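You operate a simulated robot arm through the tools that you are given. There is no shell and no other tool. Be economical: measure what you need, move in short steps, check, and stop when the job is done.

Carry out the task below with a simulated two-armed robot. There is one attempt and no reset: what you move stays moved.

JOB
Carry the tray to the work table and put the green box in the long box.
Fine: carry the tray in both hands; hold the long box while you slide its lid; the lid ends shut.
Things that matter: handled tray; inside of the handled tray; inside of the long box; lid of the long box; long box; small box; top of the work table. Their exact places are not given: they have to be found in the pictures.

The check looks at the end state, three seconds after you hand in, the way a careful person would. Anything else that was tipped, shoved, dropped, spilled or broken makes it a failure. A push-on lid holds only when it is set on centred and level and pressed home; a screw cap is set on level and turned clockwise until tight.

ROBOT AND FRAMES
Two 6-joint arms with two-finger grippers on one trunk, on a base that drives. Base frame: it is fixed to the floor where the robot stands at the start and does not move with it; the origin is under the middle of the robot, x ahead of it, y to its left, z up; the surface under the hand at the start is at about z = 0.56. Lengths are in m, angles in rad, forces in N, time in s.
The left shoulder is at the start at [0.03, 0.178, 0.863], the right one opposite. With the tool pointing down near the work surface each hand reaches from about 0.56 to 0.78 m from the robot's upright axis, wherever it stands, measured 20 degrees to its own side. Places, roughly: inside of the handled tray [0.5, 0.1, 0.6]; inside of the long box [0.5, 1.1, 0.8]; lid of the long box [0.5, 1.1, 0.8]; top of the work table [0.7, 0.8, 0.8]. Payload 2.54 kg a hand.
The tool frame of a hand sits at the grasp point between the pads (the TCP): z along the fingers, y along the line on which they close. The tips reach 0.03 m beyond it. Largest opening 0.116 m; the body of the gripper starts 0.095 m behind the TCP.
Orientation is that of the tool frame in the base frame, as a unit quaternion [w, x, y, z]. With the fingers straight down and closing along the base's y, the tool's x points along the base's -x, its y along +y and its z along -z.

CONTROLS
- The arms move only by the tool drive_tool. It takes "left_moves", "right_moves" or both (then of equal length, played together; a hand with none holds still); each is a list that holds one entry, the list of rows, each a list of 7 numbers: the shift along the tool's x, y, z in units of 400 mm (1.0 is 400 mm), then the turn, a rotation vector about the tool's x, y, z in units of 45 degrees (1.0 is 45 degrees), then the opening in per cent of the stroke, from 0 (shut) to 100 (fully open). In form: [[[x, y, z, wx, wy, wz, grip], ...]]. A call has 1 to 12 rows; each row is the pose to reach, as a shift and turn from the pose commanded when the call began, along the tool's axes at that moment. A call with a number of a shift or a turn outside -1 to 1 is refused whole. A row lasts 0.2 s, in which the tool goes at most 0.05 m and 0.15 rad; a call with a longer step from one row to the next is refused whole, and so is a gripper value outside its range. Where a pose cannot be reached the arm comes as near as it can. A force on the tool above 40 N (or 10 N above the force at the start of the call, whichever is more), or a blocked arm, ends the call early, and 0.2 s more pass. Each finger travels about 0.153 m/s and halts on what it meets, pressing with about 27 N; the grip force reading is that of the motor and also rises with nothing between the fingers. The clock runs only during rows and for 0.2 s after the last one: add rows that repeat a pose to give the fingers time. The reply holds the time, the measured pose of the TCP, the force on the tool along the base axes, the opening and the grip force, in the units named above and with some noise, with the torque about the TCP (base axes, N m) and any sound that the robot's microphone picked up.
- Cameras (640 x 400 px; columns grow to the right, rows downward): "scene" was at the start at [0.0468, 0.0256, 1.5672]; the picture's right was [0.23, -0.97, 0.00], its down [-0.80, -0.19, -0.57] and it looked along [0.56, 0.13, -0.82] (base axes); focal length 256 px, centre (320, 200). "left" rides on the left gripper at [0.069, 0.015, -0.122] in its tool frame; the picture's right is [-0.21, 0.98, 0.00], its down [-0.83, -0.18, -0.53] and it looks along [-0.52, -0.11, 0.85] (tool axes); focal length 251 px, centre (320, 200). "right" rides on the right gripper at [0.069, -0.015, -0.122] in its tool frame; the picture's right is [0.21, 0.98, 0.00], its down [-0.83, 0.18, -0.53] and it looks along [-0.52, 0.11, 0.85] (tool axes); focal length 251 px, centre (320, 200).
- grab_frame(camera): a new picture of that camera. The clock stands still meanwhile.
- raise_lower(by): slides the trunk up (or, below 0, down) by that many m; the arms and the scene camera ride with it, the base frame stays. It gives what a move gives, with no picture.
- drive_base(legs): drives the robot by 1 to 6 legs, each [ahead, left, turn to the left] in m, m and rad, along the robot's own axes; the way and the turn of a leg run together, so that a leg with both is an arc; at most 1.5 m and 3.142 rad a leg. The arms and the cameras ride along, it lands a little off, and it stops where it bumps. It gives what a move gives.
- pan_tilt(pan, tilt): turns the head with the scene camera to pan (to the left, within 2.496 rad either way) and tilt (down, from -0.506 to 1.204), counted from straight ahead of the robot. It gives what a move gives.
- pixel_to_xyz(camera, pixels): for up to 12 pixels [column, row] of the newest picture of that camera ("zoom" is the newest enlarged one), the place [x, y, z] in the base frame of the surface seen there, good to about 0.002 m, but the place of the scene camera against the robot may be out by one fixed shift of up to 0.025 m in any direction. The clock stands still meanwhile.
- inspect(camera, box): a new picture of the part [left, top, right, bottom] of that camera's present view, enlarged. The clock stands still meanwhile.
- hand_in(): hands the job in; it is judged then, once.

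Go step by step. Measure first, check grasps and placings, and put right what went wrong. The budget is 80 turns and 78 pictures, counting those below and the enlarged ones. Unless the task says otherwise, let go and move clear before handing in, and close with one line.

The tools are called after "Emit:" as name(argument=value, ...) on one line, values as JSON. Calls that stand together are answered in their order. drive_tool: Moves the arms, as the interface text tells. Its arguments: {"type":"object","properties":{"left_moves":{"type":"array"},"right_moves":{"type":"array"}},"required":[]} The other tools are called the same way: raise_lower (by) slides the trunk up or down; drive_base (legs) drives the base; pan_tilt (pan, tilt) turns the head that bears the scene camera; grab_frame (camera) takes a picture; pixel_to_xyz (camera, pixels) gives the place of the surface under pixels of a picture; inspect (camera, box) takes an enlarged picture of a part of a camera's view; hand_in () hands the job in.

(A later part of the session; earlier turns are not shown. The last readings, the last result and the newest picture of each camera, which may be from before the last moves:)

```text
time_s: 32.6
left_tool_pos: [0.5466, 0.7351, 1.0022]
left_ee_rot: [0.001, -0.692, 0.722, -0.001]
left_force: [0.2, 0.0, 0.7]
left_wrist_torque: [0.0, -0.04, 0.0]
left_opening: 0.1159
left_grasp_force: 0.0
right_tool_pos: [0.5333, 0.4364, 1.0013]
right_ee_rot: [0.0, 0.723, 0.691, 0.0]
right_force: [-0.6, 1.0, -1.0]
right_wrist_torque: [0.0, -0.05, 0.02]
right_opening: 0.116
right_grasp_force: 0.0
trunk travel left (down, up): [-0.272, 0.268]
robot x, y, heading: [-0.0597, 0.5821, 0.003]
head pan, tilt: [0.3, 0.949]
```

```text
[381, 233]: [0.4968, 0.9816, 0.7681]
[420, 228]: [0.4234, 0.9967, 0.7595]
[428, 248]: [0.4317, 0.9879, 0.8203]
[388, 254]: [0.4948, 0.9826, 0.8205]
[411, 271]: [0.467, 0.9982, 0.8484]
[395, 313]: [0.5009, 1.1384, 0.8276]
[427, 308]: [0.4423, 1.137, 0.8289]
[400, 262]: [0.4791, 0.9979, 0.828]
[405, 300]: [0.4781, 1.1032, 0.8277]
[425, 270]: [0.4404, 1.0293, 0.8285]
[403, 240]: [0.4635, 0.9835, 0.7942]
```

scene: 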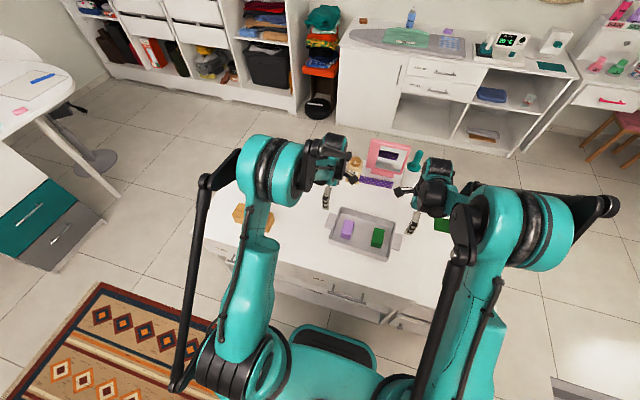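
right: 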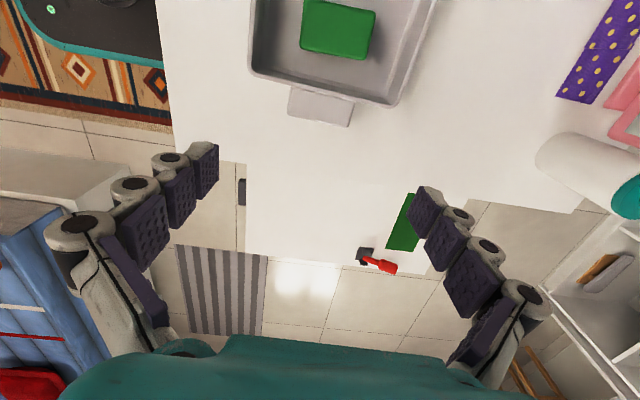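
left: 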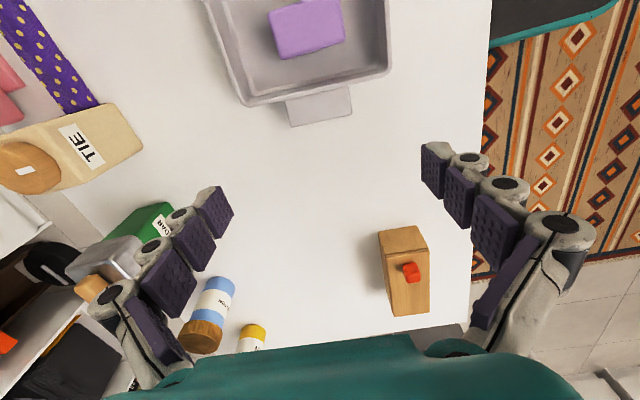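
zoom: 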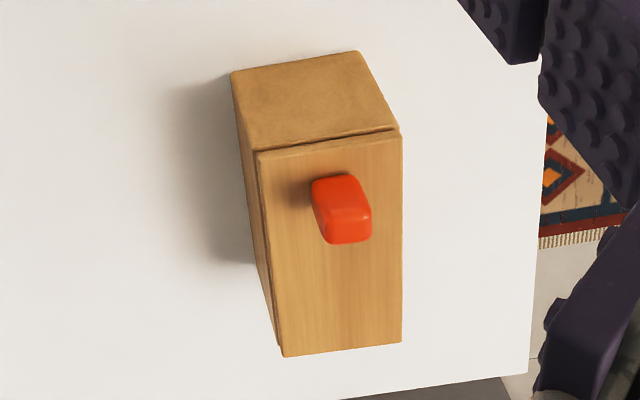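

The long box lies along y from 0.983 to ~1.14, x≈0.435–0.50, lid top z≈0.828, with the knob at about (0.467, 1.005, 0.848) near the right end. I'll drive into position for both box and tray, and look closer.

Emit:
drive_base(legs=[[-0.06, 0.267, 0]])

Emit:
pan_tilt(pan=0.3, tilt=0.8)

Emit:
grab_frame(camera="scene")

Emit:
grab_frame(camera="left")

Emit:
grab_frame(camera="right")

```text
time_s: 34.5
left_tool_pos: [0.4869, 1.0088, 1.0003]
left_ee_rot: [0.0, -0.693, 0.721, 0.0]
left_force: [0.0, -0.1, 0.0]
left_wrist_torque: [-0.03, 0.01, -0.01]
left_opening: 0.116
left_grasp_force: 0.0
right_tool_pos: [0.4741, 0.7108, 0.9994]
right_ee_rot: [0.001, 0.721, 0.692, 0.0]
right_force: [-0.4, -0.1, 0.1]
right_wrist_torque: [-0.04, 0.0, -0.02]
right_opening: 0.1163
right_grasp_force: 0.1
trunk travel left (down, up): [-0.272, 0.268]
robot x, y, heading: [-0.1178, 0.8559, 0.005]
head pan, tilt: [0.3, 0.949]
```

```text
time_s: 35.2
left_tool_pos: [0.4881, 1.0079, 1.0009]
left_ee_rot: [0.0, -0.692, 0.721, 0.001]
left_force: [-0.5, -0.3, -0.7]
left_wrist_torque: [0.01, 0.01, 0.0]
left_opening: 0.1161
left_grasp_force: 0.1
right_tool_pos: [0.4743, 0.7099, 1.0]
right_ee_rot: [0.0, 0.721, 0.693, 0.0]
right_force: [0.4, -0.3, -0.7]
right_wrist_torque: [0.01, -0.02, 0.0]
right_opening: 0.116
right_grasp_force: 0.0
trunk travel left (down, up): [-0.272, 0.268]
robot x, y, heading: [-0.1208, 0.8502, 0.005]
head pan, tilt: [0.3, 0.799]
```

```text
47 pictures are left
```

scene: 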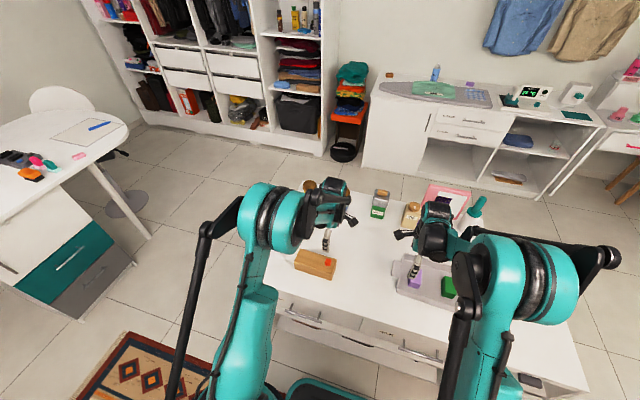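

```text
46 pictures are left
```

left: 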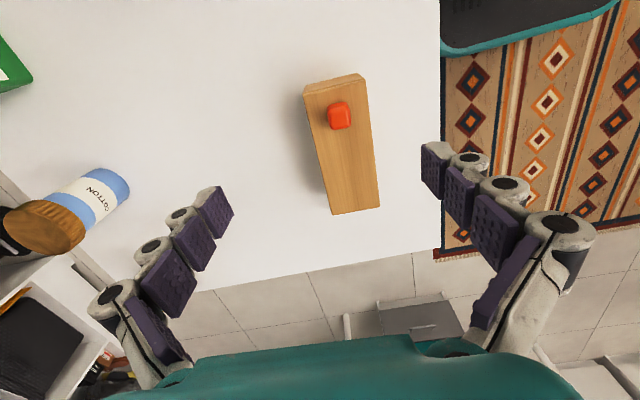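

```text
45 pictures are left
```

right: 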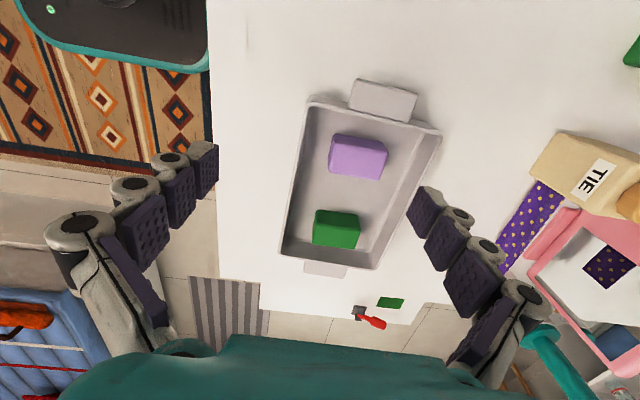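

Emit:
inspect(camera="left", box=[290, 60, 400, 225])

Emit:
inspect(camera="scene", box=[275, 235, 355, 290])

Emit:
pixel_to_xyz(camera="left", pixels=[[305, 93], [364, 80], [377, 205], [333, 213], [339, 113], [331, 118], [347, 118], [340, 125], [313, 90], [336, 203], [350, 180]])

Emit:
pixel_to_xyz(camera="right", pixels=[[317, 212], [357, 214], [359, 236], [314, 233], [337, 222], [335, 243], [317, 240], [325, 170], [314, 248]])

```text
2.42 times, centred on (345, 142) of left
```

zoom: 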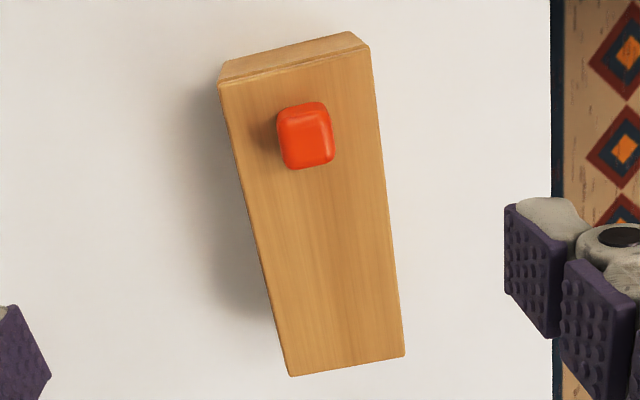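

```text
7.27 times, centred on (315, 262) of scene
```

zoom: 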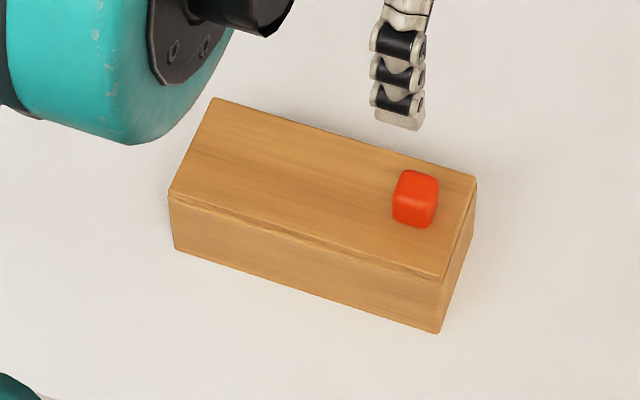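

```text
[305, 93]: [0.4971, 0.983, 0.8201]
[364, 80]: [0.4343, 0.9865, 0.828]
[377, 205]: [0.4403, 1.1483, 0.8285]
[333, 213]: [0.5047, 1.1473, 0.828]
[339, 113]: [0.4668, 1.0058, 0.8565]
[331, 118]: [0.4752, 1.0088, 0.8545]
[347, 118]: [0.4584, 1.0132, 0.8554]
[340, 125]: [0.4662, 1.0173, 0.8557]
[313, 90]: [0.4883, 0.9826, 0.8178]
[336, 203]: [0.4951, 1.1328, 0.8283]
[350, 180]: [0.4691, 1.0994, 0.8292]
```

```text
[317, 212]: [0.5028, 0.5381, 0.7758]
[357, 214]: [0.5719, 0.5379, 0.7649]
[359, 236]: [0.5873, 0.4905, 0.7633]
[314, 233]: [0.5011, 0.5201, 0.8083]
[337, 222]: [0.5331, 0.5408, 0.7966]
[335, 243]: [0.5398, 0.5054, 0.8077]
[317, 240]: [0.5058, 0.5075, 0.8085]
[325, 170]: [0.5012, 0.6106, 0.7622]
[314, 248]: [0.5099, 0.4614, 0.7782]
```

The lid is flush, about 8 mm thick, on a body at y 0.984–1.148 and z 0.758–0.82, yawed by -0.04. I'll hold the body's left end with the left hand tilted 45° so its fingers stay below the lid. First step is the pre-grasp pose in the air.

Emit:
drive_tool(left_moves=[[[-0.048, 0.005, 0.0, 0, 0.08, 0, 100], [-0.096, 0.01, 0.0, 0, 0.17, 0, 100], [-0.144, 0.016, 0.0, 0, 0.25, 0, 100], [-0.191, 0.021, 0.03, 0, 0.33, 0, 100], [-0.239, 0.027, 0.06, 0, 0.42, 0, 100], [-0.287, 0.032, 0.09, 0, 0.5, 0, 100], [-0.334, 0.037, 0.12, 0, 0.58, 0, 100], [-0.382, 0.043, 0.15, 0, 0.67, 0, 100], [-0.43, 0.048, 0.18, 0, 0.75, 0, 100], [-0.478, 0.053, 0.21, 0, 0.83, 0, 100], [-0.525, 0.059, 0.24, 0, 0.92, 0, 100], [-0.573, 0.064, 0.2625, 0, 1.0, 0, 100]]])

Emit:
grab_frame(camera="left")

Emit:
grab_frame(camera="scene")

```text
time_s: 37.8
left_tool_pos: [0.4725, 1.2387, 0.8953]
left_ee_rot: [-0.277, -0.64, 0.666, -0.266]
left_force: [-0.3, 0.7, -0.3]
left_wrist_torque: [-0.02, -0.01, 0.0]
left_opening: 0.116
left_grasp_force: 0.0
right_tool_pos: [0.4751, 0.7103, 1.0014]
right_ee_rot: [0.001, 0.721, 0.693, -0.001]
right_force: [-0.4, 0.3, 0.1]
right_wrist_torque: [0.0, 0.0, -0.03]
right_opening: 0.1157
right_grasp_force: 0.1
trunk travel left (down, up): [-0.272, 0.268]
robot x, y, heading: [-0.1184, 0.8498, 0.006]
head pan, tilt: [0.3, 0.799]
```

```text
42 pictures are left
```

left: 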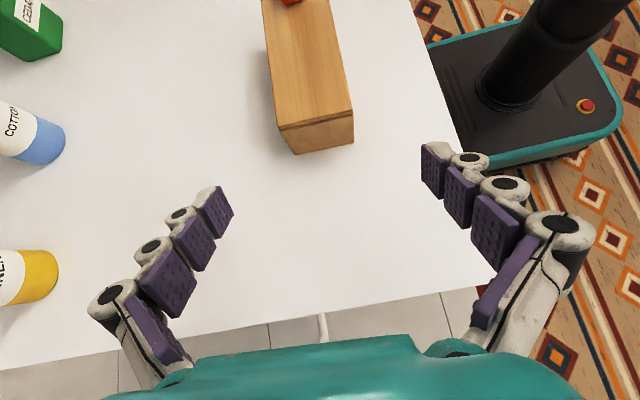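

```text
41 pictures are left
```

scene: 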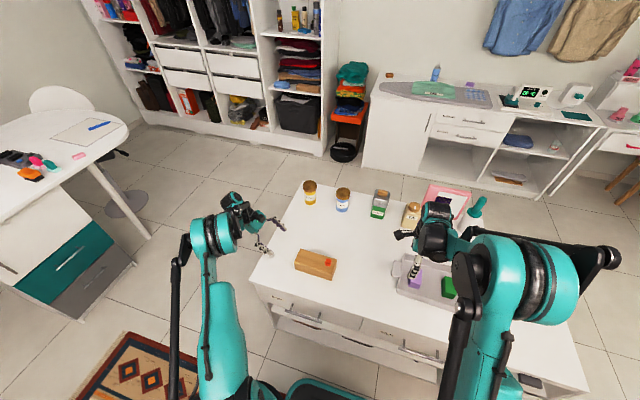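

The tilted pose is reached. I'll measure the box's left end (px 282–353, 110–152).

Emit:
pixel_to_xyz(camera="left", pixels=[[281, 122], [350, 106], [296, 150], [351, 140], [318, 122], [320, 135], [319, 112]])

Emit:
inspect(camera="left", box=[240, 60, 380, 170])

```text
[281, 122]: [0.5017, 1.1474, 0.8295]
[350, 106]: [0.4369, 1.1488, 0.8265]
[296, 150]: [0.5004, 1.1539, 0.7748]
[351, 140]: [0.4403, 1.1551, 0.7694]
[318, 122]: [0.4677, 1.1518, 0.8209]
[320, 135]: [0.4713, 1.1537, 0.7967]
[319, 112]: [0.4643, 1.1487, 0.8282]
```

```text
3.64 times, centred on (310, 115) of left
```

zoom: 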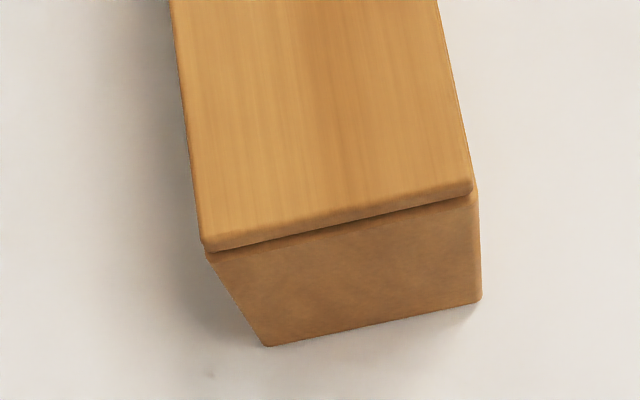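

The body's left end is at y=1.154 (lid inset to 1.149), centre x≈0.470. I'll advance along the tool axis to grip the body at (0.47, 1.141, 0.795), and bring the right hand above the knob at the same time.

Emit:
drive_tool(left_moves=[[[-0.004, -0.005, 0.05, 0, 0, 0, 100], [-0.004, -0.005, 0.1, 0, 0, 0, 100], [-0.004, -0.005, 0.15, 0, 0, 0, 100], [-0.004, -0.005, 0.2, 0, 0, 0, 100], [-0.004, -0.005, 0.25, 0, 0, 0, 100], [-0.004, -0.005, 0.3, 0, 0, 0, 100], [-0.004, -0.005, 0.33, 0, 0, 0, 100], [-0.004, -0.005, 0.35, 0, 0, 0, 100]]], right_moves=[[[0.09, 0, 0, 0, 0, 0, 90], [0.18, -0.01, 0, 0, 0, 0, 80], [0.28, -0.02, 0, 0, 0, 0, 70], [0.38, -0.03, 0, 0, 0, 0, 60], [0.48, -0.035, 0, 0, 0, 0, 60], [0.58, -0.04, 0.04, 0, 0, 0, 60], [0.67, -0.045, 0.1, 0, 0, 0, 60], [0.73, -0.05, 0.15, 0, 0, 0, 60]]])

Emit:
grab_frame(camera="left")

Emit:
grab_frame(camera="right")

```text
time_s: 39.6
left_tool_pos: [0.4618, 1.1405, 0.8122]
left_ee_rot: [-0.275, -0.641, 0.666, -0.265]
left_force: [0.6, 0.1, -0.1]
left_wrist_torque: [0.0, -0.01, 0.01]
left_opening: 0.1158
left_grasp_force: 0.1
left hand out of reach, approached as far as the arm can: row 6, 7, 8
right_tool_pos: [0.4688, 1.0037, 0.94]
right_ee_rot: [0.0, 0.721, 0.693, -0.001]
right_force: [-0.2, -0.3, -0.3]
right_wrist_torque: [-0.02, 0.0, -0.02]
right_opening: 0.0695
right_grasp_force: 0.0
trunk travel left (down, up): [-0.272, 0.268]
robot x, y, heading: [-0.1196, 0.8535, 0.008]
head pan, tilt: [0.3, 0.799]
```

```text
39 pictures are left
```

left: 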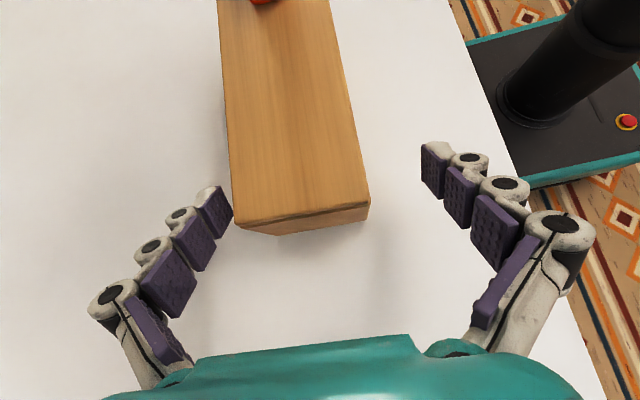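

```text
38 pictures are left
```

right: 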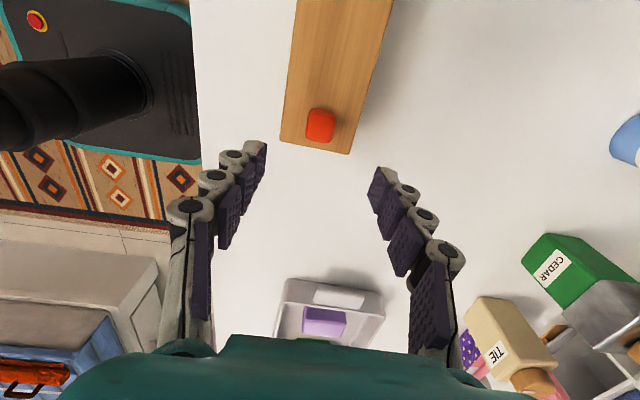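

The left arm stops about 17 mm high, at its reach limit. I'll back it off 4 cm, lower the trunk by 3 cm, then advance straight in.

Emit:
drive_tool(left_moves=[[[0, 0, -0.05, 0, 0, 0, 100], [0, 0, -0.1, 0, 0, 0, 100], [0, 0, -0.1, 0, 0, 0, 100]]])

Emit:
raise_lower(by=-0.03)

Emit:
drive_tool(left_moves=[[[0.015, 0, 0.015, 0, 0, 0, 100], [0.03, 0, 0.03, 0, 0, 0, 100], [0.05, 0, 0.05, 0, 0, 0, 100], [0.05, 0, 0.05, 0, 0, 0, 100]]])

Emit:
grab_frame(camera="left")

```text
time_s: 40.4
left_tool_pos: [0.4621, 1.1679, 0.8393]
left_ee_rot: [-0.276, -0.64, 0.666, -0.266]
left_force: [0.1, 0.5, 0.0]
left_wrist_torque: [0.0, -0.01, -0.04]
left_opening: 0.116
left_grasp_force: 0.0
right_tool_pos: [0.468, 1.0037, 0.9391]
right_ee_rot: [-0.001, 0.721, 0.693, 0.0]
right_force: [-1.1, -1.1, -0.4]
right_wrist_torque: [0.0, 0.04, -0.01]
right_opening: 0.0697
right_grasp_force: 0.0
trunk travel left (down, up): [-0.272, 0.268]
robot x, y, heading: [-0.1192, 0.8536, 0.001]
head pan, tilt: [0.3, 0.799]
```

```text
time_s: 41.2
left_tool_pos: [0.4625, 1.1689, 0.809]
left_ee_rot: [-0.275, -0.641, 0.666, -0.266]
left_force: [0.6, -0.3, 0.2]
left_wrist_torque: [0.01, 0.0, -0.02]
left_opening: 0.1159
left_grasp_force: 0.1
right_tool_pos: [0.4675, 1.0029, 0.9106]
right_ee_rot: [0.001, 0.721, 0.693, 0.0]
right_force: [0.1, 0.4, 0.1]
right_wrist_torque: [0.01, 0.01, -0.03]
right_opening: 0.0696
right_grasp_force: 0.1
trunk travel left (down, up): [-0.242, 0.298]
robot x, y, heading: [-0.1231, 0.8549, 0.003]
head pan, tilt: [0.3, 0.799]
```

```text
time_s: 42.2
left_tool_pos: [0.4627, 1.1387, 0.8102]
left_ee_rot: [-0.275, -0.641, 0.665, -0.266]
left_force: [0.1, -0.1, -0.3]
left_wrist_torque: [-0.03, 0.02, -0.03]
left_opening: 0.1162
left_grasp_force: 0.1
right_tool_pos: [0.4695, 1.0033, 0.9094]
right_ee_rot: [0.0, 0.721, 0.693, 0.0]
right_force: [0.1, 0.9, 1.0]
right_wrist_torque: [-0.02, 0.0, -0.01]
right_opening: 0.0698
right_grasp_force: 0.0
trunk travel left (down, up): [-0.242, 0.298]
robot x, y, heading: [-0.1192, 0.8573, 0.004]
head pan, tilt: [0.3, 0.799]
```

```text
37 pictures are left
```

left: 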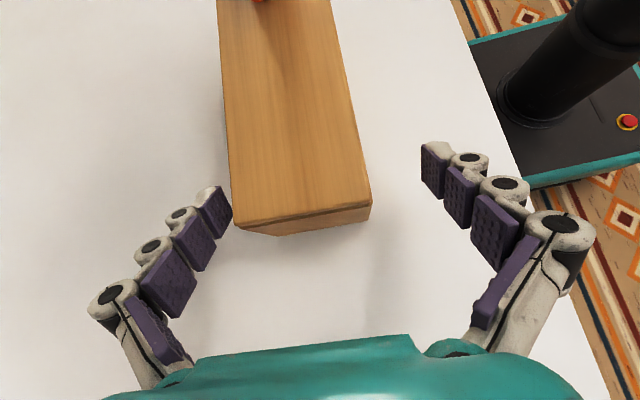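

Now at (0.463, 1.139, 0.810). I'll shift 15 mm down and 8 mm in +x, then close on the body.

Emit:
drive_tool(left_moves=[[[-0.0135, -0.02, 0.0135, 0, 0, 0, 100], [-0.0265, -0.02, 0.0265, 0, 0, 0, 100], [-0.0265, -0.02, 0.0265, 0, 0, 0, 80], [-0.0265, -0.02, 0.0265, 0, 0, 0, 70], [-0.0265, -0.02, 0.0265, 0, 0, 0, 62], [-0.0265, -0.02, 0.0265, 0, 0, 0, 56], [-0.0265, -0.02, 0.0265, 0, 0, 0, 50], [-0.0265, -0.02, 0.0265, 0, 0, 0, 40], [-0.0265, -0.02, 0.0265, 0, 0, 0, 40]]])

Emit:
grab_frame(camera="left")

Emit:
grab_frame(camera="right")

```text
time_s: 44.2
left_tool_pos: [0.4689, 1.1391, 0.7951]
left_ee_rot: [-0.276, -0.64, 0.666, -0.265]
left_force: [1.4, 1.2, 2.9]
left_wrist_torque: [0.0, 0.16, 0.05]
left_opening: 0.0715
left_grasp_force: 26.8
right_tool_pos: [0.468, 1.0029, 0.9114]
right_ee_rot: [0.0, 0.721, 0.693, 0.0]
right_force: [0.2, 0.5, 0.1]
right_wrist_torque: [0.02, 0.01, 0.01]
right_opening: 0.0699
right_grasp_force: 0.0
trunk travel left (down, up): [-0.242, 0.298]
robot x, y, heading: [-0.1207, 0.8564, -0.002]
head pan, tilt: [0.3, 0.799]
```

```text
36 pictures are left
```

left: 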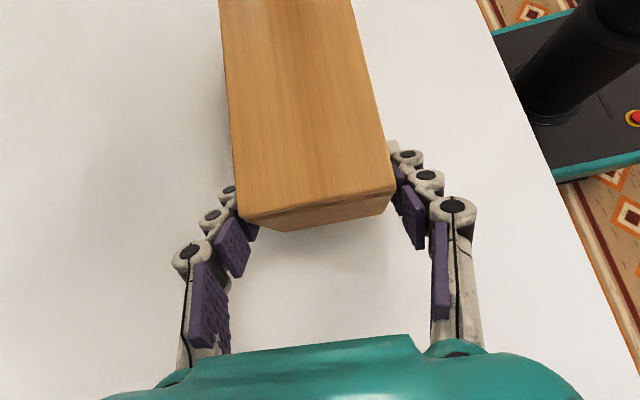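

```text
35 pictures are left
```

right: 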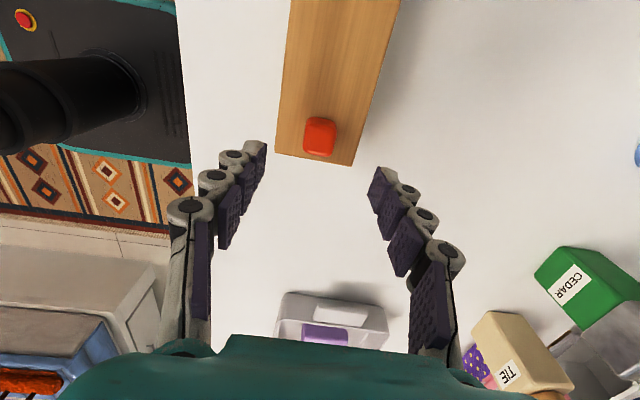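

The body is gripped (0.0715, 27 N) with the fingers below the lid. I'll measure the knob from the right camera.

Emit:
pixel_to_xyz(camera="right", pixels=[[308, 122], [332, 124], [320, 120], [319, 135], [319, 148], [304, 145], [334, 148], [319, 153], [350, 163], [277, 150]])

```text
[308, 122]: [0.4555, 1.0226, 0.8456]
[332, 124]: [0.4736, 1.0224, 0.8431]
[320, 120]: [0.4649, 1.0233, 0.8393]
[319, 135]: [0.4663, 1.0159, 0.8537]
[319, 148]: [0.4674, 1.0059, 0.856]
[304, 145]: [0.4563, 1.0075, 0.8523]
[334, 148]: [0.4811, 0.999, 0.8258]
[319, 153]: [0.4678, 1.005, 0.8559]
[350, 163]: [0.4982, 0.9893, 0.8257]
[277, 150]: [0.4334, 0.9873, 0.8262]
```

Knob centre is (0.466, 1.0095), top 0.856. I'll lower the right hand so the tips stop about 4 mm above the lid, and close.

Emit:
drive_tool(right_moves=[[[0.016, -0.005, 0.0, 0, 0, 0, 60], [0.016, -0.005, 0.05, 0, 0, 0, 60], [0.016, -0.005, 0.09, 0, 0, 0, 60], [0.016, -0.005, 0.12, 0, 0, 0, 55], [0.016, -0.005, 0.12, 0, 0, 0, 40], [0.016, -0.005, 0.12, 0, 0, 0, 30], [0.016, -0.005, 0.12, 0, 0, 0, 20], [0.016, -0.005, 0.12, 0, 0, 0, 10], [0.016, -0.005, 0.12, 0, 0, 0, 10]]])

Emit:
grab_frame(camera="right")

```text
time_s: 46.2
left_tool_pos: [0.4699, 1.1386, 0.7949]
left_ee_rot: [-0.276, -0.64, 0.666, -0.266]
left_force: [-2.7, -0.8, 3.0]
left_wrist_torque: [-0.18, 0.06, -0.54]
left_opening: 0.0716
left_grasp_force: 27.2
right_tool_pos: [0.4663, 1.01, 0.8632]
right_ee_rot: [0.0, 0.72, 0.694, 0.0]
right_force: [2.3, -0.2, -0.2]
right_wrist_torque: [-0.1, -0.1, 0.25]
right_opening: 0.0236
right_grasp_force: 27.4
trunk travel left (down, up): [-0.242, 0.298]
robot x, y, heading: [-0.1207, 0.8525, 0.006]
head pan, tilt: [0.3, 0.799]
```

```text
34 pictures are left
```

right: 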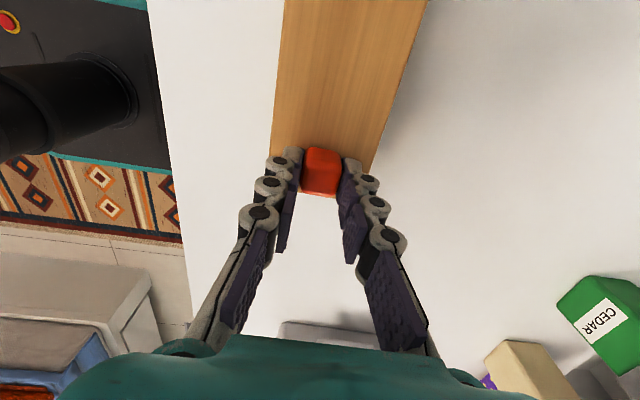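

The knob is gripped (0.0236). I'll try sliding the lid 2 cm toward -y, the knob end, along the box axis.

Emit:
drive_tool(right_moves=[[[-0.0125, 0, 0, 0, 0, 0, 10], [-0.025, 0, 0, 0, 0, 0, 10], [-0.0375, 0, 0, 0, 0, 0, 10], [-0.05, 0, 0, 0, 0, 0, 10]]])

Emit:
grab_frame(camera="left")

```text
time_s: 47.2
left_tool_pos: [0.4688, 1.1385, 0.796]
left_ee_rot: [-0.275, -0.641, 0.666, -0.265]
left_force: [0.0, -2.5, 0.1]
left_wrist_torque: [0.0, 0.34, -0.23]
left_opening: 0.0715
left_grasp_force: 27.4
right_tool_pos: [0.4647, 0.9898, 0.8626]
right_ee_rot: [0.0, 0.721, 0.693, 0.0]
right_force: [-1.2, 2.1, 7.5]
right_wrist_torque: [0.22, 0.03, 0.28]
right_opening: 0.0232
right_grasp_force: 27.2
trunk travel left (down, up): [-0.242, 0.298]
robot x, y, heading: [-0.1199, 0.8548, 0.006]
head pan, tilt: [0.3, 0.799]
```

```text
33 pictures are left
```

left: 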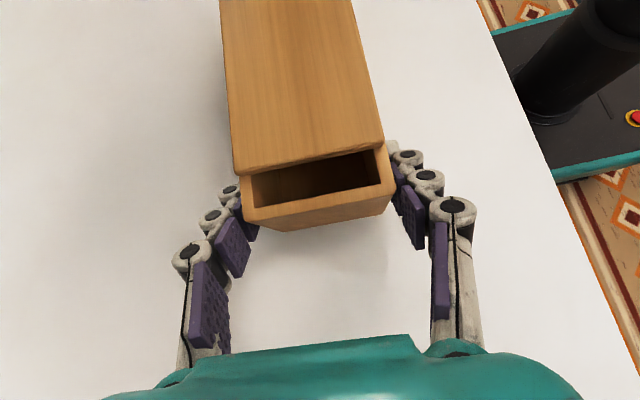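

The lid slides freely toward -y with the body staying put. I'll continue to about 0.115 m total.

Emit:
drive_tool(right_moves=[[[-0.03, 0, 0, 0, 0, 0, 10], [-0.06, 0, 0, 0, 0, 0, 10], [-0.09, 0, 0, 0, 0, 0, 10], [-0.12, 0, 0, 0, 0, 0, 10], [-0.15, 0, 0, 0, 0, 0, 10], [-0.18, 0, 0, 0, 0, 0, 10], [-0.21, 0, 0, 0, 0, 0, 10], [-0.2375, 0, 0, 0, 0, 0, 10]]])

Emit:
grab_frame(camera="left")

Emit:
inspect(camera="scene", box=[260, 210, 440, 310])

```text
time_s: 49.0
left_tool_pos: [0.4692, 1.1367, 0.796]
left_ee_rot: [-0.278, -0.639, 0.667, -0.266]
left_force: [-1.6, -17.6, 8.8]
left_wrist_torque: [-0.25, 0.33, -0.29]
left_opening: 0.0716
left_grasp_force: 26.5
right_tool_pos: [0.4601, 0.8983, 0.8627]
right_ee_rot: [-0.001, 0.72, 0.694, 0.001]
right_force: [2.1, 20.3, 0.3]
right_wrist_torque: [0.12, -0.1, -0.05]
right_opening: 0.023
right_grasp_force: 27.0
trunk travel left (down, up): [-0.242, 0.298]
robot x, y, heading: [-0.1188, 0.8564, 0.007]
head pan, tilt: [0.3, 0.799]
```

```text
32 pictures are left
```

left: 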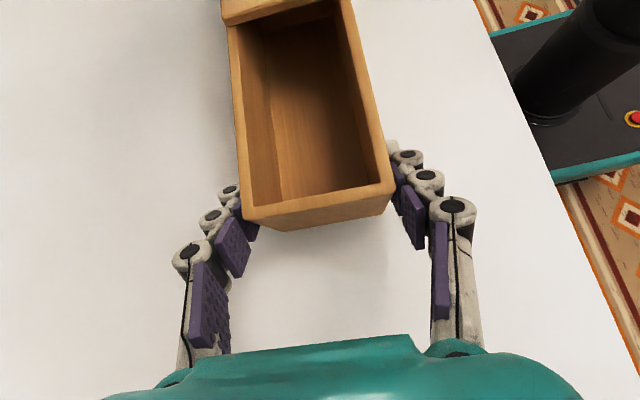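

```text
3.56 times, centred on (350, 260) of scene
```

zoom: 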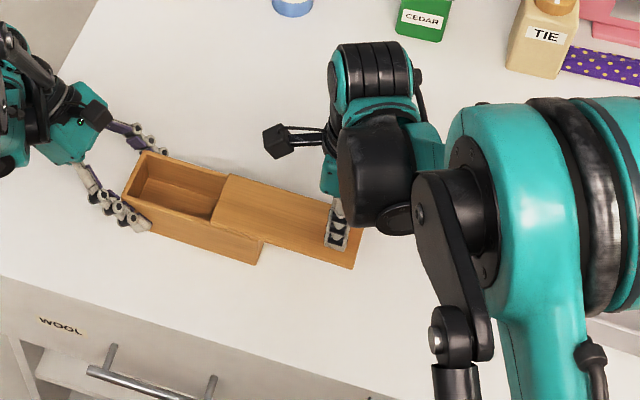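

The lid hit its end stop at about 0.11 m (20 N). I'll ease back 2 mm, release the knob, and measure the opening.

Emit:
drive_tool(right_moves=[[[0.006, 0, 0, 0, 0, 0, 10], [0.006, 0, 0, 0, 0, 0, 20], [0.006, 0, 0, 0, 0, 0, 35], [0.006, 0, 0, 0, 0, 0, 60], [0.006, 0, 0, 0, 0, 0, 60], [0.006, 0, -0.06, 0, 0, 0, 60], [0.006, 0, -0.15, 0, 0, 0, 60], [0.006, 0, -0.25, 0, 0, 0, 80], [0.006, 0, -0.35, 0, 0, 0, 100]]])

Emit:
grab_frame(camera="left")

Emit:
pixel_to_xyz(camera="left", pixels=[[242, 120], [356, 100], [245, 210], [387, 188], [250, 200], [375, 182], [310, 190], [310, 120], [300, 60], [290, 10], [300, 20]])

Emit:
grab_frame(camera="right")

```text
time_s: 51.0
left_tool_pos: [0.4699, 1.1395, 0.795]
left_ee_rot: [-0.276, -0.64, 0.667, -0.264]
left_force: [-0.6, 1.0, 0.6]
left_wrist_torque: [0.24, 0.23, -0.01]
left_opening: 0.0711
left_grasp_force: 26.5
right_tool_pos: [0.4591, 0.8956, 1.0029]
right_ee_rot: [0.0, 0.721, 0.693, 0.001]
right_force: [-0.6, 1.0, -0.2]
right_wrist_torque: [0.02, 0.01, 0.0]
right_opening: 0.1162
right_grasp_force: 0.1
trunk travel left (down, up): [-0.242, 0.298]
robot x, y, heading: [-0.121, 0.851, 0.01]
head pan, tilt: [0.3, 0.799]
```

```text
30 pictures are left
```

left: 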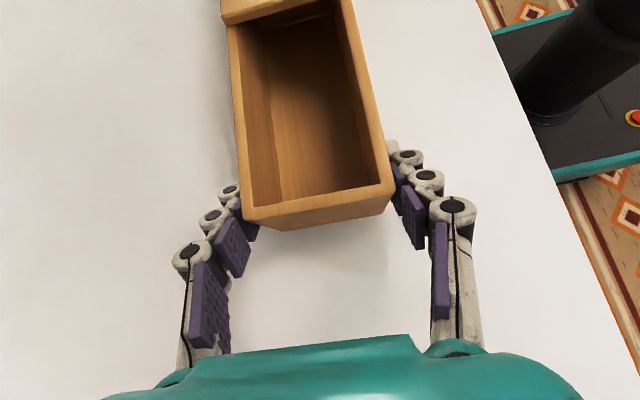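

```text
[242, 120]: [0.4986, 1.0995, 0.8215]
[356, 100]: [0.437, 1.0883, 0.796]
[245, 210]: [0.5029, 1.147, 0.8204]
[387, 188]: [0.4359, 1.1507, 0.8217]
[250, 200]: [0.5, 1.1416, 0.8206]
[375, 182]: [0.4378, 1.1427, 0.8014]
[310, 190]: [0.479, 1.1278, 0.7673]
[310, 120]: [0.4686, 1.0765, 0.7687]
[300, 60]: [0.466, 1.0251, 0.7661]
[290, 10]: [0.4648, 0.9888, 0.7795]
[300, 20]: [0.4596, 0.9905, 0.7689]
```

```text
29 pictures are left
```

right: 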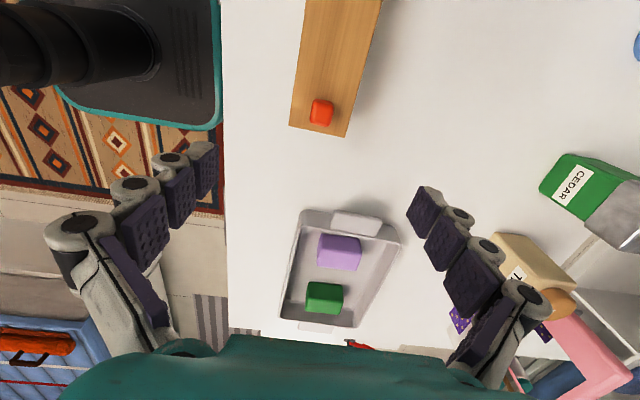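

The opening runs y≈1.04–1.143, floor z≈0.767, about 5 cm wide. I'll release and retreat the left hand to make room, and move the right hand above the green box.

Emit:
drive_tool(left_moves=[[[0, 0, 0, 0, 0, 0, 75], [0, 0, 0, 0, 0, 0, 90], [0, 0, 0, 0, 0, 0, 100], [0, 0, 0, 0, 0, 0, 100], [0, 0, -0.03, 0, 0, 0, 100], [0, 0, -0.08, 0, 0, 0, 100], [0, 0, -0.14, 0, 0, 0, 100], [0, 0, -0.2, 0, 0, 0, 100], [0, 0, -0.26, 0, 0, 0, 100], [0, 0, -0.32, 0, 0, 0, 100], [0, 0, -0.375, 0, 0, 0, 100], [0, 0, -0.375, 0, 0, 0, 100]]], right_moves=[[[-0.08, 0.02, 0, 0, 0, 0, 100], [-0.16, 0.04, 0, 0, 0, 0, 100], [-0.24, 0.06, 0, 0, 0, 0, 100], [-0.32, 0.08, 0, 0, 0, 0, 100], [-0.4, 0.1, 0, 0, 0, 0, 100], [-0.48, 0.12, 0, 0, 0, 0, 100], [-0.56, 0.14, 0, 0, 0, 0, 100], [-0.64, 0.16, 0.02, 0, 0, 0, 100], [-0.72, 0.18, 0.05, 0, 0, 0, 100], [-0.8, 0.2, 0.08, 0, 0, 0, 100], [-0.88, 0.21, 0.11, 0, 0, 0, 100], [-0.935, 0.22, 0.13, 0, 0, 0, 100]]])

Emit:
grab_frame(camera="right")

Emit:
grab_frame(camera="left")

```text
time_s: 53.6
left_tool_pos: [0.4744, 1.244, 0.9008]
left_ee_rot: [-0.277, -0.64, 0.666, -0.265]
left_force: [0.5, -0.4, -0.1]
left_wrist_torque: [0.02, 0.02, 0.0]
left_opening: 0.1158
left_grasp_force: 0.1
right_tool_pos: [0.5365, 0.5194, 0.9513]
right_ee_rot: [0.0, 0.721, 0.693, 0.0]
right_force: [0.5, -0.1, -0.8]
right_wrist_torque: [0.01, 0.01, 0.02]
right_opening: 0.116
right_grasp_force: 0.1
trunk travel left (down, up): [-0.242, 0.298]
robot x, y, heading: [-0.125, 0.8533, 0.005]
head pan, tilt: [0.3, 0.799]
```

```text
28 pictures are left
```

right: 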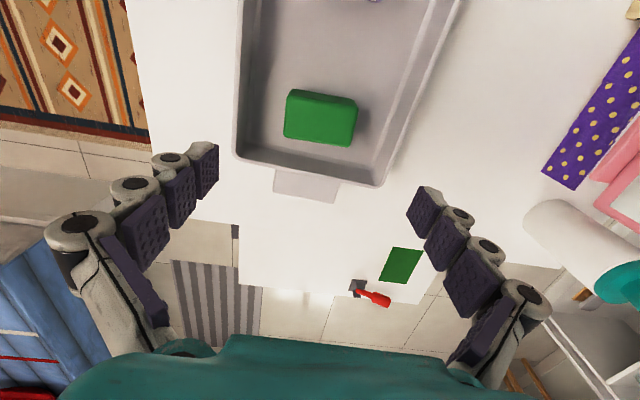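

```text
27 pictures are left
```

left: 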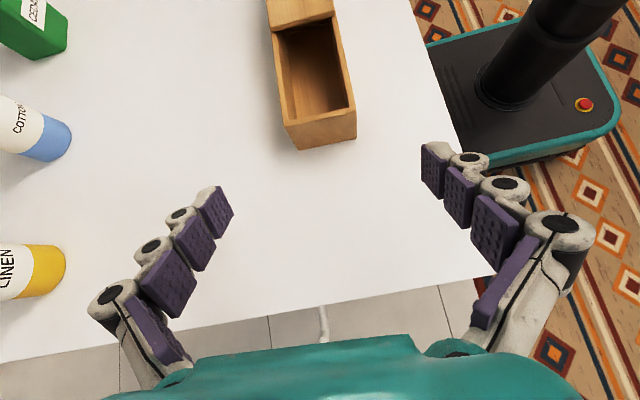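

The box stayed put. Measuring the green box's top (right px 284–357, 90–147) and the interior of the long box.

Emit:
inspect(camera="right", box=[270, 75, 370, 160])

Emit:
pixel_to_xyz(camera="right", pixels=[[292, 92], [355, 101], [288, 133], [350, 143], [320, 120], [286, 112], [353, 122], [315, 139], [323, 97], [400, 60], [265, 110]])

Emit:
pixel_to_xyz(camera="left", pixels=[[283, 65], [344, 60], [289, 122], [347, 108], [298, 121], [320, 114], [276, 50], [340, 40], [300, 23], [318, 140], [316, 100]])

```text
4.71 times, centred on (320, 118) of right
```

zoom: 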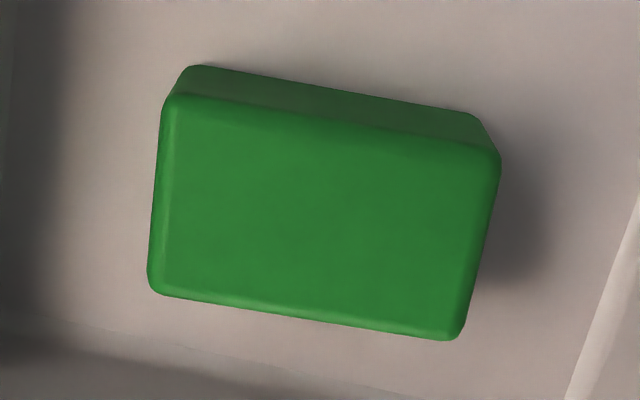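

```text
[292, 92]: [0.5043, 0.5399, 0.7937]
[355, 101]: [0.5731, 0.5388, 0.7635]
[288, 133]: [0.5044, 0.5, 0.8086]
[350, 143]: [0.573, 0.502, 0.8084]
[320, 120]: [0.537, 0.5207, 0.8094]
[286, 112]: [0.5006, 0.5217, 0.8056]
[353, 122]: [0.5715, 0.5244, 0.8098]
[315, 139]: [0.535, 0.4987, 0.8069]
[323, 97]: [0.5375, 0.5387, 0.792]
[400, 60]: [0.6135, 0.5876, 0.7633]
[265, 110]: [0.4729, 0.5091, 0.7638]
```

```text
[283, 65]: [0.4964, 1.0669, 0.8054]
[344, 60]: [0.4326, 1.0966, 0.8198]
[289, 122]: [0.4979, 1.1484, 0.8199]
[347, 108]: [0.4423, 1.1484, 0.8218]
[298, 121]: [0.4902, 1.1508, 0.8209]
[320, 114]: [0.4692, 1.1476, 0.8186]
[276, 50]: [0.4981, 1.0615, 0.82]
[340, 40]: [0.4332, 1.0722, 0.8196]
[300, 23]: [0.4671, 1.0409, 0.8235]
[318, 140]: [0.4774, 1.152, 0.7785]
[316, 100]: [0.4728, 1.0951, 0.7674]
```

The green box is 0.072 × 0.041 × 0.045 m, centred at (0.537, 0.519), top z 0.8085. I'll grip it by its ends, only the top 16 mm, so it fits lengthwise into the opening.

Emit:
drive_tool(right_moves=[[[0, 0, 0.06, 0, 0, -0.05, 100], [0, 0, 0.12, 0, 0, -0.05, 100], [0, 0, 0.18, 0, 0, -0.05, 100], [0, 0, 0.24, 0, 0, -0.05, 100], [0, 0, 0.29, 0, 0, -0.05, 100], [0, 0, 0.322, 0, 0, -0.05, 100], [0, 0, 0.322, 0, 0, -0.05, 80], [0, 0, 0.322, 0, 0, -0.05, 70], [0, 0, 0.322, 0, 0, -0.05, 62], [0, 0, 0.322, 0, 0, -0.05, 55], [0, 0, 0.322, 0, 0, -0.05, 45], [0, 0, 0.322, 0, 0, -0.05, 45]]])

Emit:
grab_frame(camera="right")

```text
time_s: 56.2
left_tool_pos: [0.4735, 1.2439, 0.901]
left_ee_rot: [-0.275, -0.641, 0.666, -0.265]
left_force: [-0.6, -0.4, -0.5]
left_wrist_torque: [0.0, -0.01, 0.0]
left_opening: 0.116
left_grasp_force: 0.1
right_tool_pos: [0.5341, 0.5215, 0.8225]
right_ee_rot: [0.0, 0.706, 0.708, 0.0]
right_force: [0.2, 0.1, 0.0]
right_wrist_torque: [0.0, 0.0, 0.03]
right_opening: 0.074
right_grasp_force: 27.3
trunk travel left (down, up): [-0.242, 0.298]
robot x, y, heading: [-0.1209, 0.8501, 0.003]
head pan, tilt: [0.3, 0.799]
```

```text
25 pictures are left
```

right: 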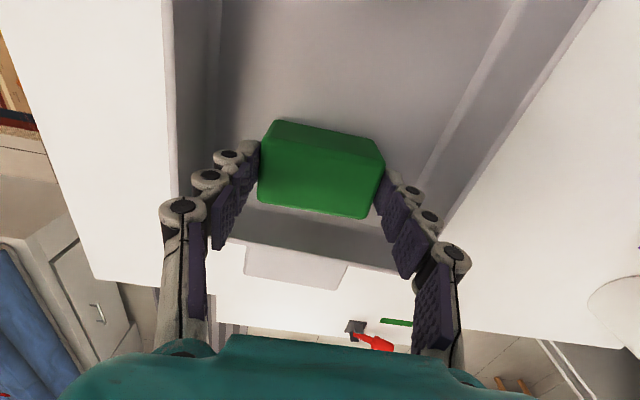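

Gripped at 0.074. I'll check the true outer span of the fingertips before deciding whether they fit.

Emit:
inspect(camera="right", box=[180, 110, 460, 250])

Emit:
pixel_to_xyz(camera="right", pixels=[[216, 157], [240, 160], [258, 165], [414, 195], [400, 195], [384, 180], [196, 178], [434, 218]])

```text
2.29 times, centred on (320, 180) of right
```

zoom: 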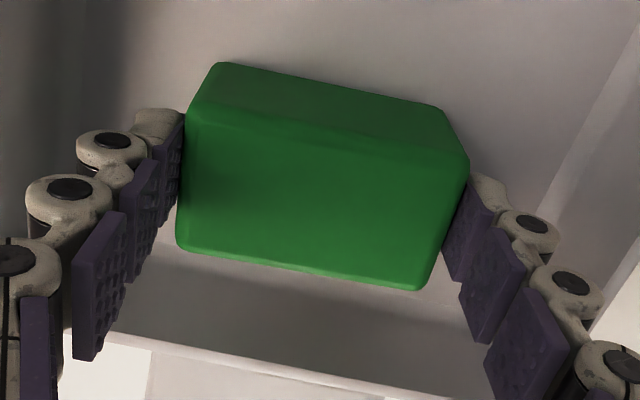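

```text
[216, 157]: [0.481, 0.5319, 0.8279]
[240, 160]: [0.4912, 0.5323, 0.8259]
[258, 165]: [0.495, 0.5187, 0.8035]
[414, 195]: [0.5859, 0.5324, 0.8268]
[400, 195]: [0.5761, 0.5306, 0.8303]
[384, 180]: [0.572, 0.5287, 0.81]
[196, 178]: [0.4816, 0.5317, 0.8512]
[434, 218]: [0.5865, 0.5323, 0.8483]
```

The knuckle span is 0.106 m, too wide for the ~0.10 m opening. I'll hold the green box by its sides near the top instead, with the tips staying above the rim. Releasing, raising, and turning the hand -90°.

Emit:
drive_tool(right_moves=[[[0, 0, 0, 0, 0, 0, 80], [0, 0, 0, 0, 0, 0, 100], [0, 0, -0.06, 0, 0, 0, 100], [0, 0, -0.15, 0, 0, 0, 100], [0, 0, -0.2, 0, 0, -0.1, 100], [0, 0, -0.2, 0, 0, -0.28, 100], [0, 0, -0.2, 0, 0, -0.46, 100], [0, 0, -0.2, 0, 0, -0.64, 100], [0, 0, -0.2, 0, 0, -0.82, 100], [0, 0, -0.2, 0, 0, -1, 100]]])

Emit:
drive_tool(right_moves=[[[0, 0, 0, 0, 0, -0.17, 90], [0, 0, 0, 0, 0, -0.34, 80], [0, 0, 0, 0, 0, -0.51, 70], [0, 0, 0, 0, 0, -0.68, 65], [0, 0, 0, 0, 0, -0.85, 65], [0, 0, 0, 0, 0, -1, 65]]])

Emit:
grab_frame(camera="right")

```text
time_s: 58.4
left_tool_pos: [0.4752, 1.2456, 0.9002]
left_ee_rot: [-0.276, -0.641, 0.666, -0.265]
left_force: [-0.3, -0.3, 0.8]
left_wrist_torque: [-0.03, -0.03, 0.01]
left_opening: 0.1159
left_grasp_force: 0.1
right_tool_pos: [0.5337, 0.5204, 0.9006]
right_ee_rot: [0.0, 0.382, 0.924, 0.0]
right_force: [-0.1, -0.6, -0.2]
right_wrist_torque: [0.0, 0.02, 0.02]
right_opening: 0.1161
right_grasp_force: 0.1
trunk travel left (down, up): [-0.242, 0.298]
robot x, y, heading: [-0.1171, 0.8505, 0.002]
head pan, tilt: [0.3, 0.799]
```

```text
time_s: 59.8
left_tool_pos: [0.474, 1.2447, 0.8999]
left_ee_rot: [-0.275, -0.641, 0.666, -0.265]
left_force: [0.0, 0.0, 0.4]
left_wrist_torque: [0.02, 0.01, -0.03]
left_opening: 0.116
left_grasp_force: 0.1
right_tool_pos: [0.5344, 0.5208, 0.9013]
right_ee_rot: [0.0, 0.0, 1.0, 0.0]
right_force: [0.4, 0.1, -0.4]
right_wrist_torque: [-0.05, 0.01, 0.01]
right_opening: 0.0755
right_grasp_force: 0.1
trunk travel left (down, up): [-0.242, 0.298]
robot x, y, heading: [-0.1165, 0.853, 0.007]
head pan, tilt: [0.3, 0.799]
```

```text
23 pictures are left
```

right: 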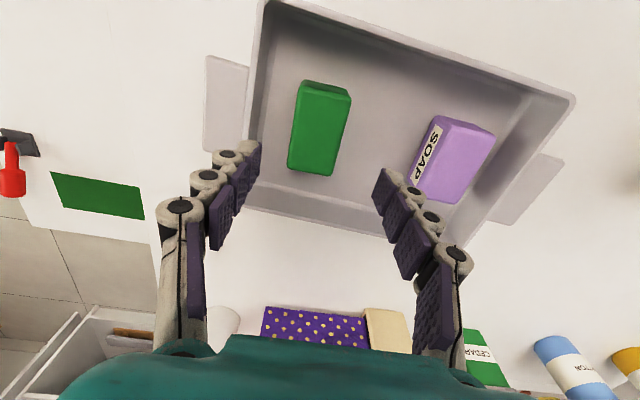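

Emit:
pixel_to_xyz(camera="right", pixels=[[302, 90], [347, 103], [289, 165], [329, 173], [318, 130], [295, 130], [337, 140], [430, 120], [418, 185], [262, 150], [275, 100]])

```text
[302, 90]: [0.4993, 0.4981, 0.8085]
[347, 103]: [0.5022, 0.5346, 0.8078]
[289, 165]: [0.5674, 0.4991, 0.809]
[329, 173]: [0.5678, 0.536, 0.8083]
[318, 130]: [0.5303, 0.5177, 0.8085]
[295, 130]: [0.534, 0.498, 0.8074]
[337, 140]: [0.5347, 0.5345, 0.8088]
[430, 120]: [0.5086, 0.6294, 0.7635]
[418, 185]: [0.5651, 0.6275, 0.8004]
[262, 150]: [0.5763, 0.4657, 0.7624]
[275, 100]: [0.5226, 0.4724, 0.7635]
```

The green box's sides are at y 0.498–0.537. Lowering to TCP z 0.8275 (tips 11 mm below its top) and closing.

Emit:
drive_tool(right_moves=[[[0, -0.0095, 0.06, 0, 0, 0, 65], [0, -0.0095, 0.11, 0, 0, 0, 65], [0, -0.0095, 0.15, 0, 0, 0, 65], [0, -0.0095, 0.1845, 0, 0, 0, 65], [0, -0.0095, 0.1845, 0, 0, 0, 50], [0, -0.0095, 0.1845, 0, 0, 0, 42], [0, -0.0095, 0.1845, 0, 0, 0, 36], [0, -0.0095, 0.1845, 0, 0, 0, 30], [0, -0.0095, 0.1845, 0, 0, 0, 20], [0, -0.0095, 0.1845, 0, 0, 0, 20]]])

Emit:
drive_tool(right_moves=[[[0, 0, -0.05, 0, 0, 0, 20], [0, 0, -0.1, 0, 0, 0, 20], [0, 0, -0.18, 0, 0, 0, 20], [0, 0, -0.26, 0, 0, 0, 20], [0, 0, -0.34, 0, 0, 0, 20], [0, 0, -0.34, 0, 0, 0, 20]]])

Emit:
grab_frame(camera="right")

```text
time_s: 62.0
left_tool_pos: [0.4741, 1.2451, 0.9026]
left_ee_rot: [-0.277, -0.64, 0.666, -0.266]
left_force: [0.3, -0.3, 0.0]
left_wrist_torque: [-0.01, 0.06, -0.01]
left_opening: 0.116
left_grasp_force: 0.1
right_tool_pos: [0.5362, 0.5175, 0.8273]
right_ee_rot: [0.0, 0.0, 1.0, 0.0]
right_force: [-0.1, -0.1, -0.1]
right_wrist_torque: [0.0, 0.02, -0.01]
right_opening: 0.0438
right_grasp_force: 26.7
trunk travel left (down, up): [-0.242, 0.298]
robot x, y, heading: [-0.1222, 0.8555, 0.003]
head pan, tilt: [0.3, 0.799]
```

```text
time_s: 63.4
left_tool_pos: [0.4748, 1.2439, 0.9014]
left_ee_rot: [-0.277, -0.64, 0.666, -0.264]
left_force: [0.9, 0.2, -0.1]
left_wrist_torque: [0.05, -0.04, -0.01]
left_opening: 0.116
left_grasp_force: 0.1
right_tool_pos: [0.5336, 0.5151, 0.9646]
right_ee_rot: [0.0, 0.0, 1.0, 0.0]
right_force: [0.8, -0.2, -0.5]
right_wrist_torque: [0.0, 0.0, -0.02]
right_opening: 0.044
right_grasp_force: 26.9
trunk travel left (down, up): [-0.242, 0.298]
robot x, y, heading: [-0.1205, 0.8523, 0.005]
head pan, tilt: [0.3, 0.799]
```

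```text
22 pictures are left
```

right: 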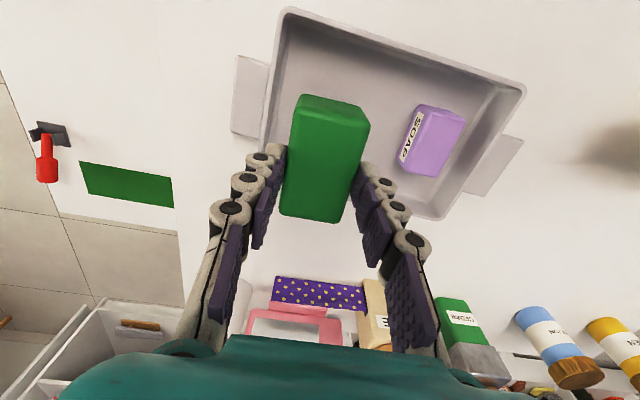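

The green box is held firmly. I'll carry it toward the long box at height, turning the hand back as it goes.

Emit:
drive_tool(right_moves=[[[0.013, 0.08, 0, 0, 0, 0.08, 20], [0.026, 0.16, 0, 0, 0, 0.17, 20], [0.04, 0.24, 0, 0, 0, 0.25, 20], [0.053, 0.32, 0, 0, 0, 0.33, 20], [0.066, 0.4, 0, 0, 0, 0.42, 20], [0.08, 0.48, 0, 0, 0, 0.5, 20], [0.093, 0.56, 0, 0, 0, 0.58, 20], [0.106, 0.64, 0, 0, 0, 0.67, 20], [0.12, 0.72, 0, 0, 0, 0.75, 20], [0.133, 0.8, 0, 0, 0, 0.83, 20], [0.146, 0.88, 0, 0, 0, 0.92, 20], [0.16, 0.95, 0, 0, 0, 1, 20]]])

Emit:
drive_tool(right_moves=[[[0, 0, 0, 0, 0, 0.17, 20], [0, 0, 0, 0, 0, 0.34, 20], [0, 0, 0, 0, 0, 0.51, 20], [0, 0, 0, 0, 0, 0.68, 20], [0, 0, 0, 0, 0, 0.85, 20], [0, 0, 0, 0, 0, 1, 20]]])

```text
time_s: 66.0
left_tool_pos: [0.4742, 1.2451, 0.9]
left_ee_rot: [-0.277, -0.64, 0.667, -0.265]
left_force: [-0.5, 0.4, -0.2]
left_wrist_torque: [0.03, -0.02, 0.0]
left_opening: 0.116
left_grasp_force: 0.0
right_tool_pos: [0.4705, 0.8973, 0.9648]
right_ee_rot: [-0.001, 0.384, 0.923, 0.0]
right_force: [-0.6, 0.2, -0.7]
right_wrist_torque: [-0.03, 0.01, 0.0]
right_opening: 0.0439
right_grasp_force: 27.1
trunk travel left (down, up): [-0.242, 0.298]
robot x, y, heading: [-0.1212, 0.853, 0.005]
head pan, tilt: [0.3, 0.799]
```

```text
time_s: 67.4
left_tool_pos: [0.4744, 1.245, 0.8992]
left_ee_rot: [-0.275, -0.641, 0.665, -0.266]
left_force: [0.7, 0.1, -0.1]
left_wrist_torque: [-0.02, -0.01, 0.0]
left_opening: 0.1162
left_grasp_force: 0.1
right_tool_pos: [0.4714, 0.8956, 0.964]
right_ee_rot: [0.001, 0.708, 0.706, 0.0]
right_force: [1.0, -0.8, -0.6]
right_wrist_torque: [0.05, 0.02, 0.04]
right_opening: 0.0439
right_grasp_force: 27.2
trunk travel left (down, up): [-0.242, 0.298]
robot x, y, heading: [-0.1238, 0.8568, 0.006]
head pan, tilt: [0.3, 0.799]
```

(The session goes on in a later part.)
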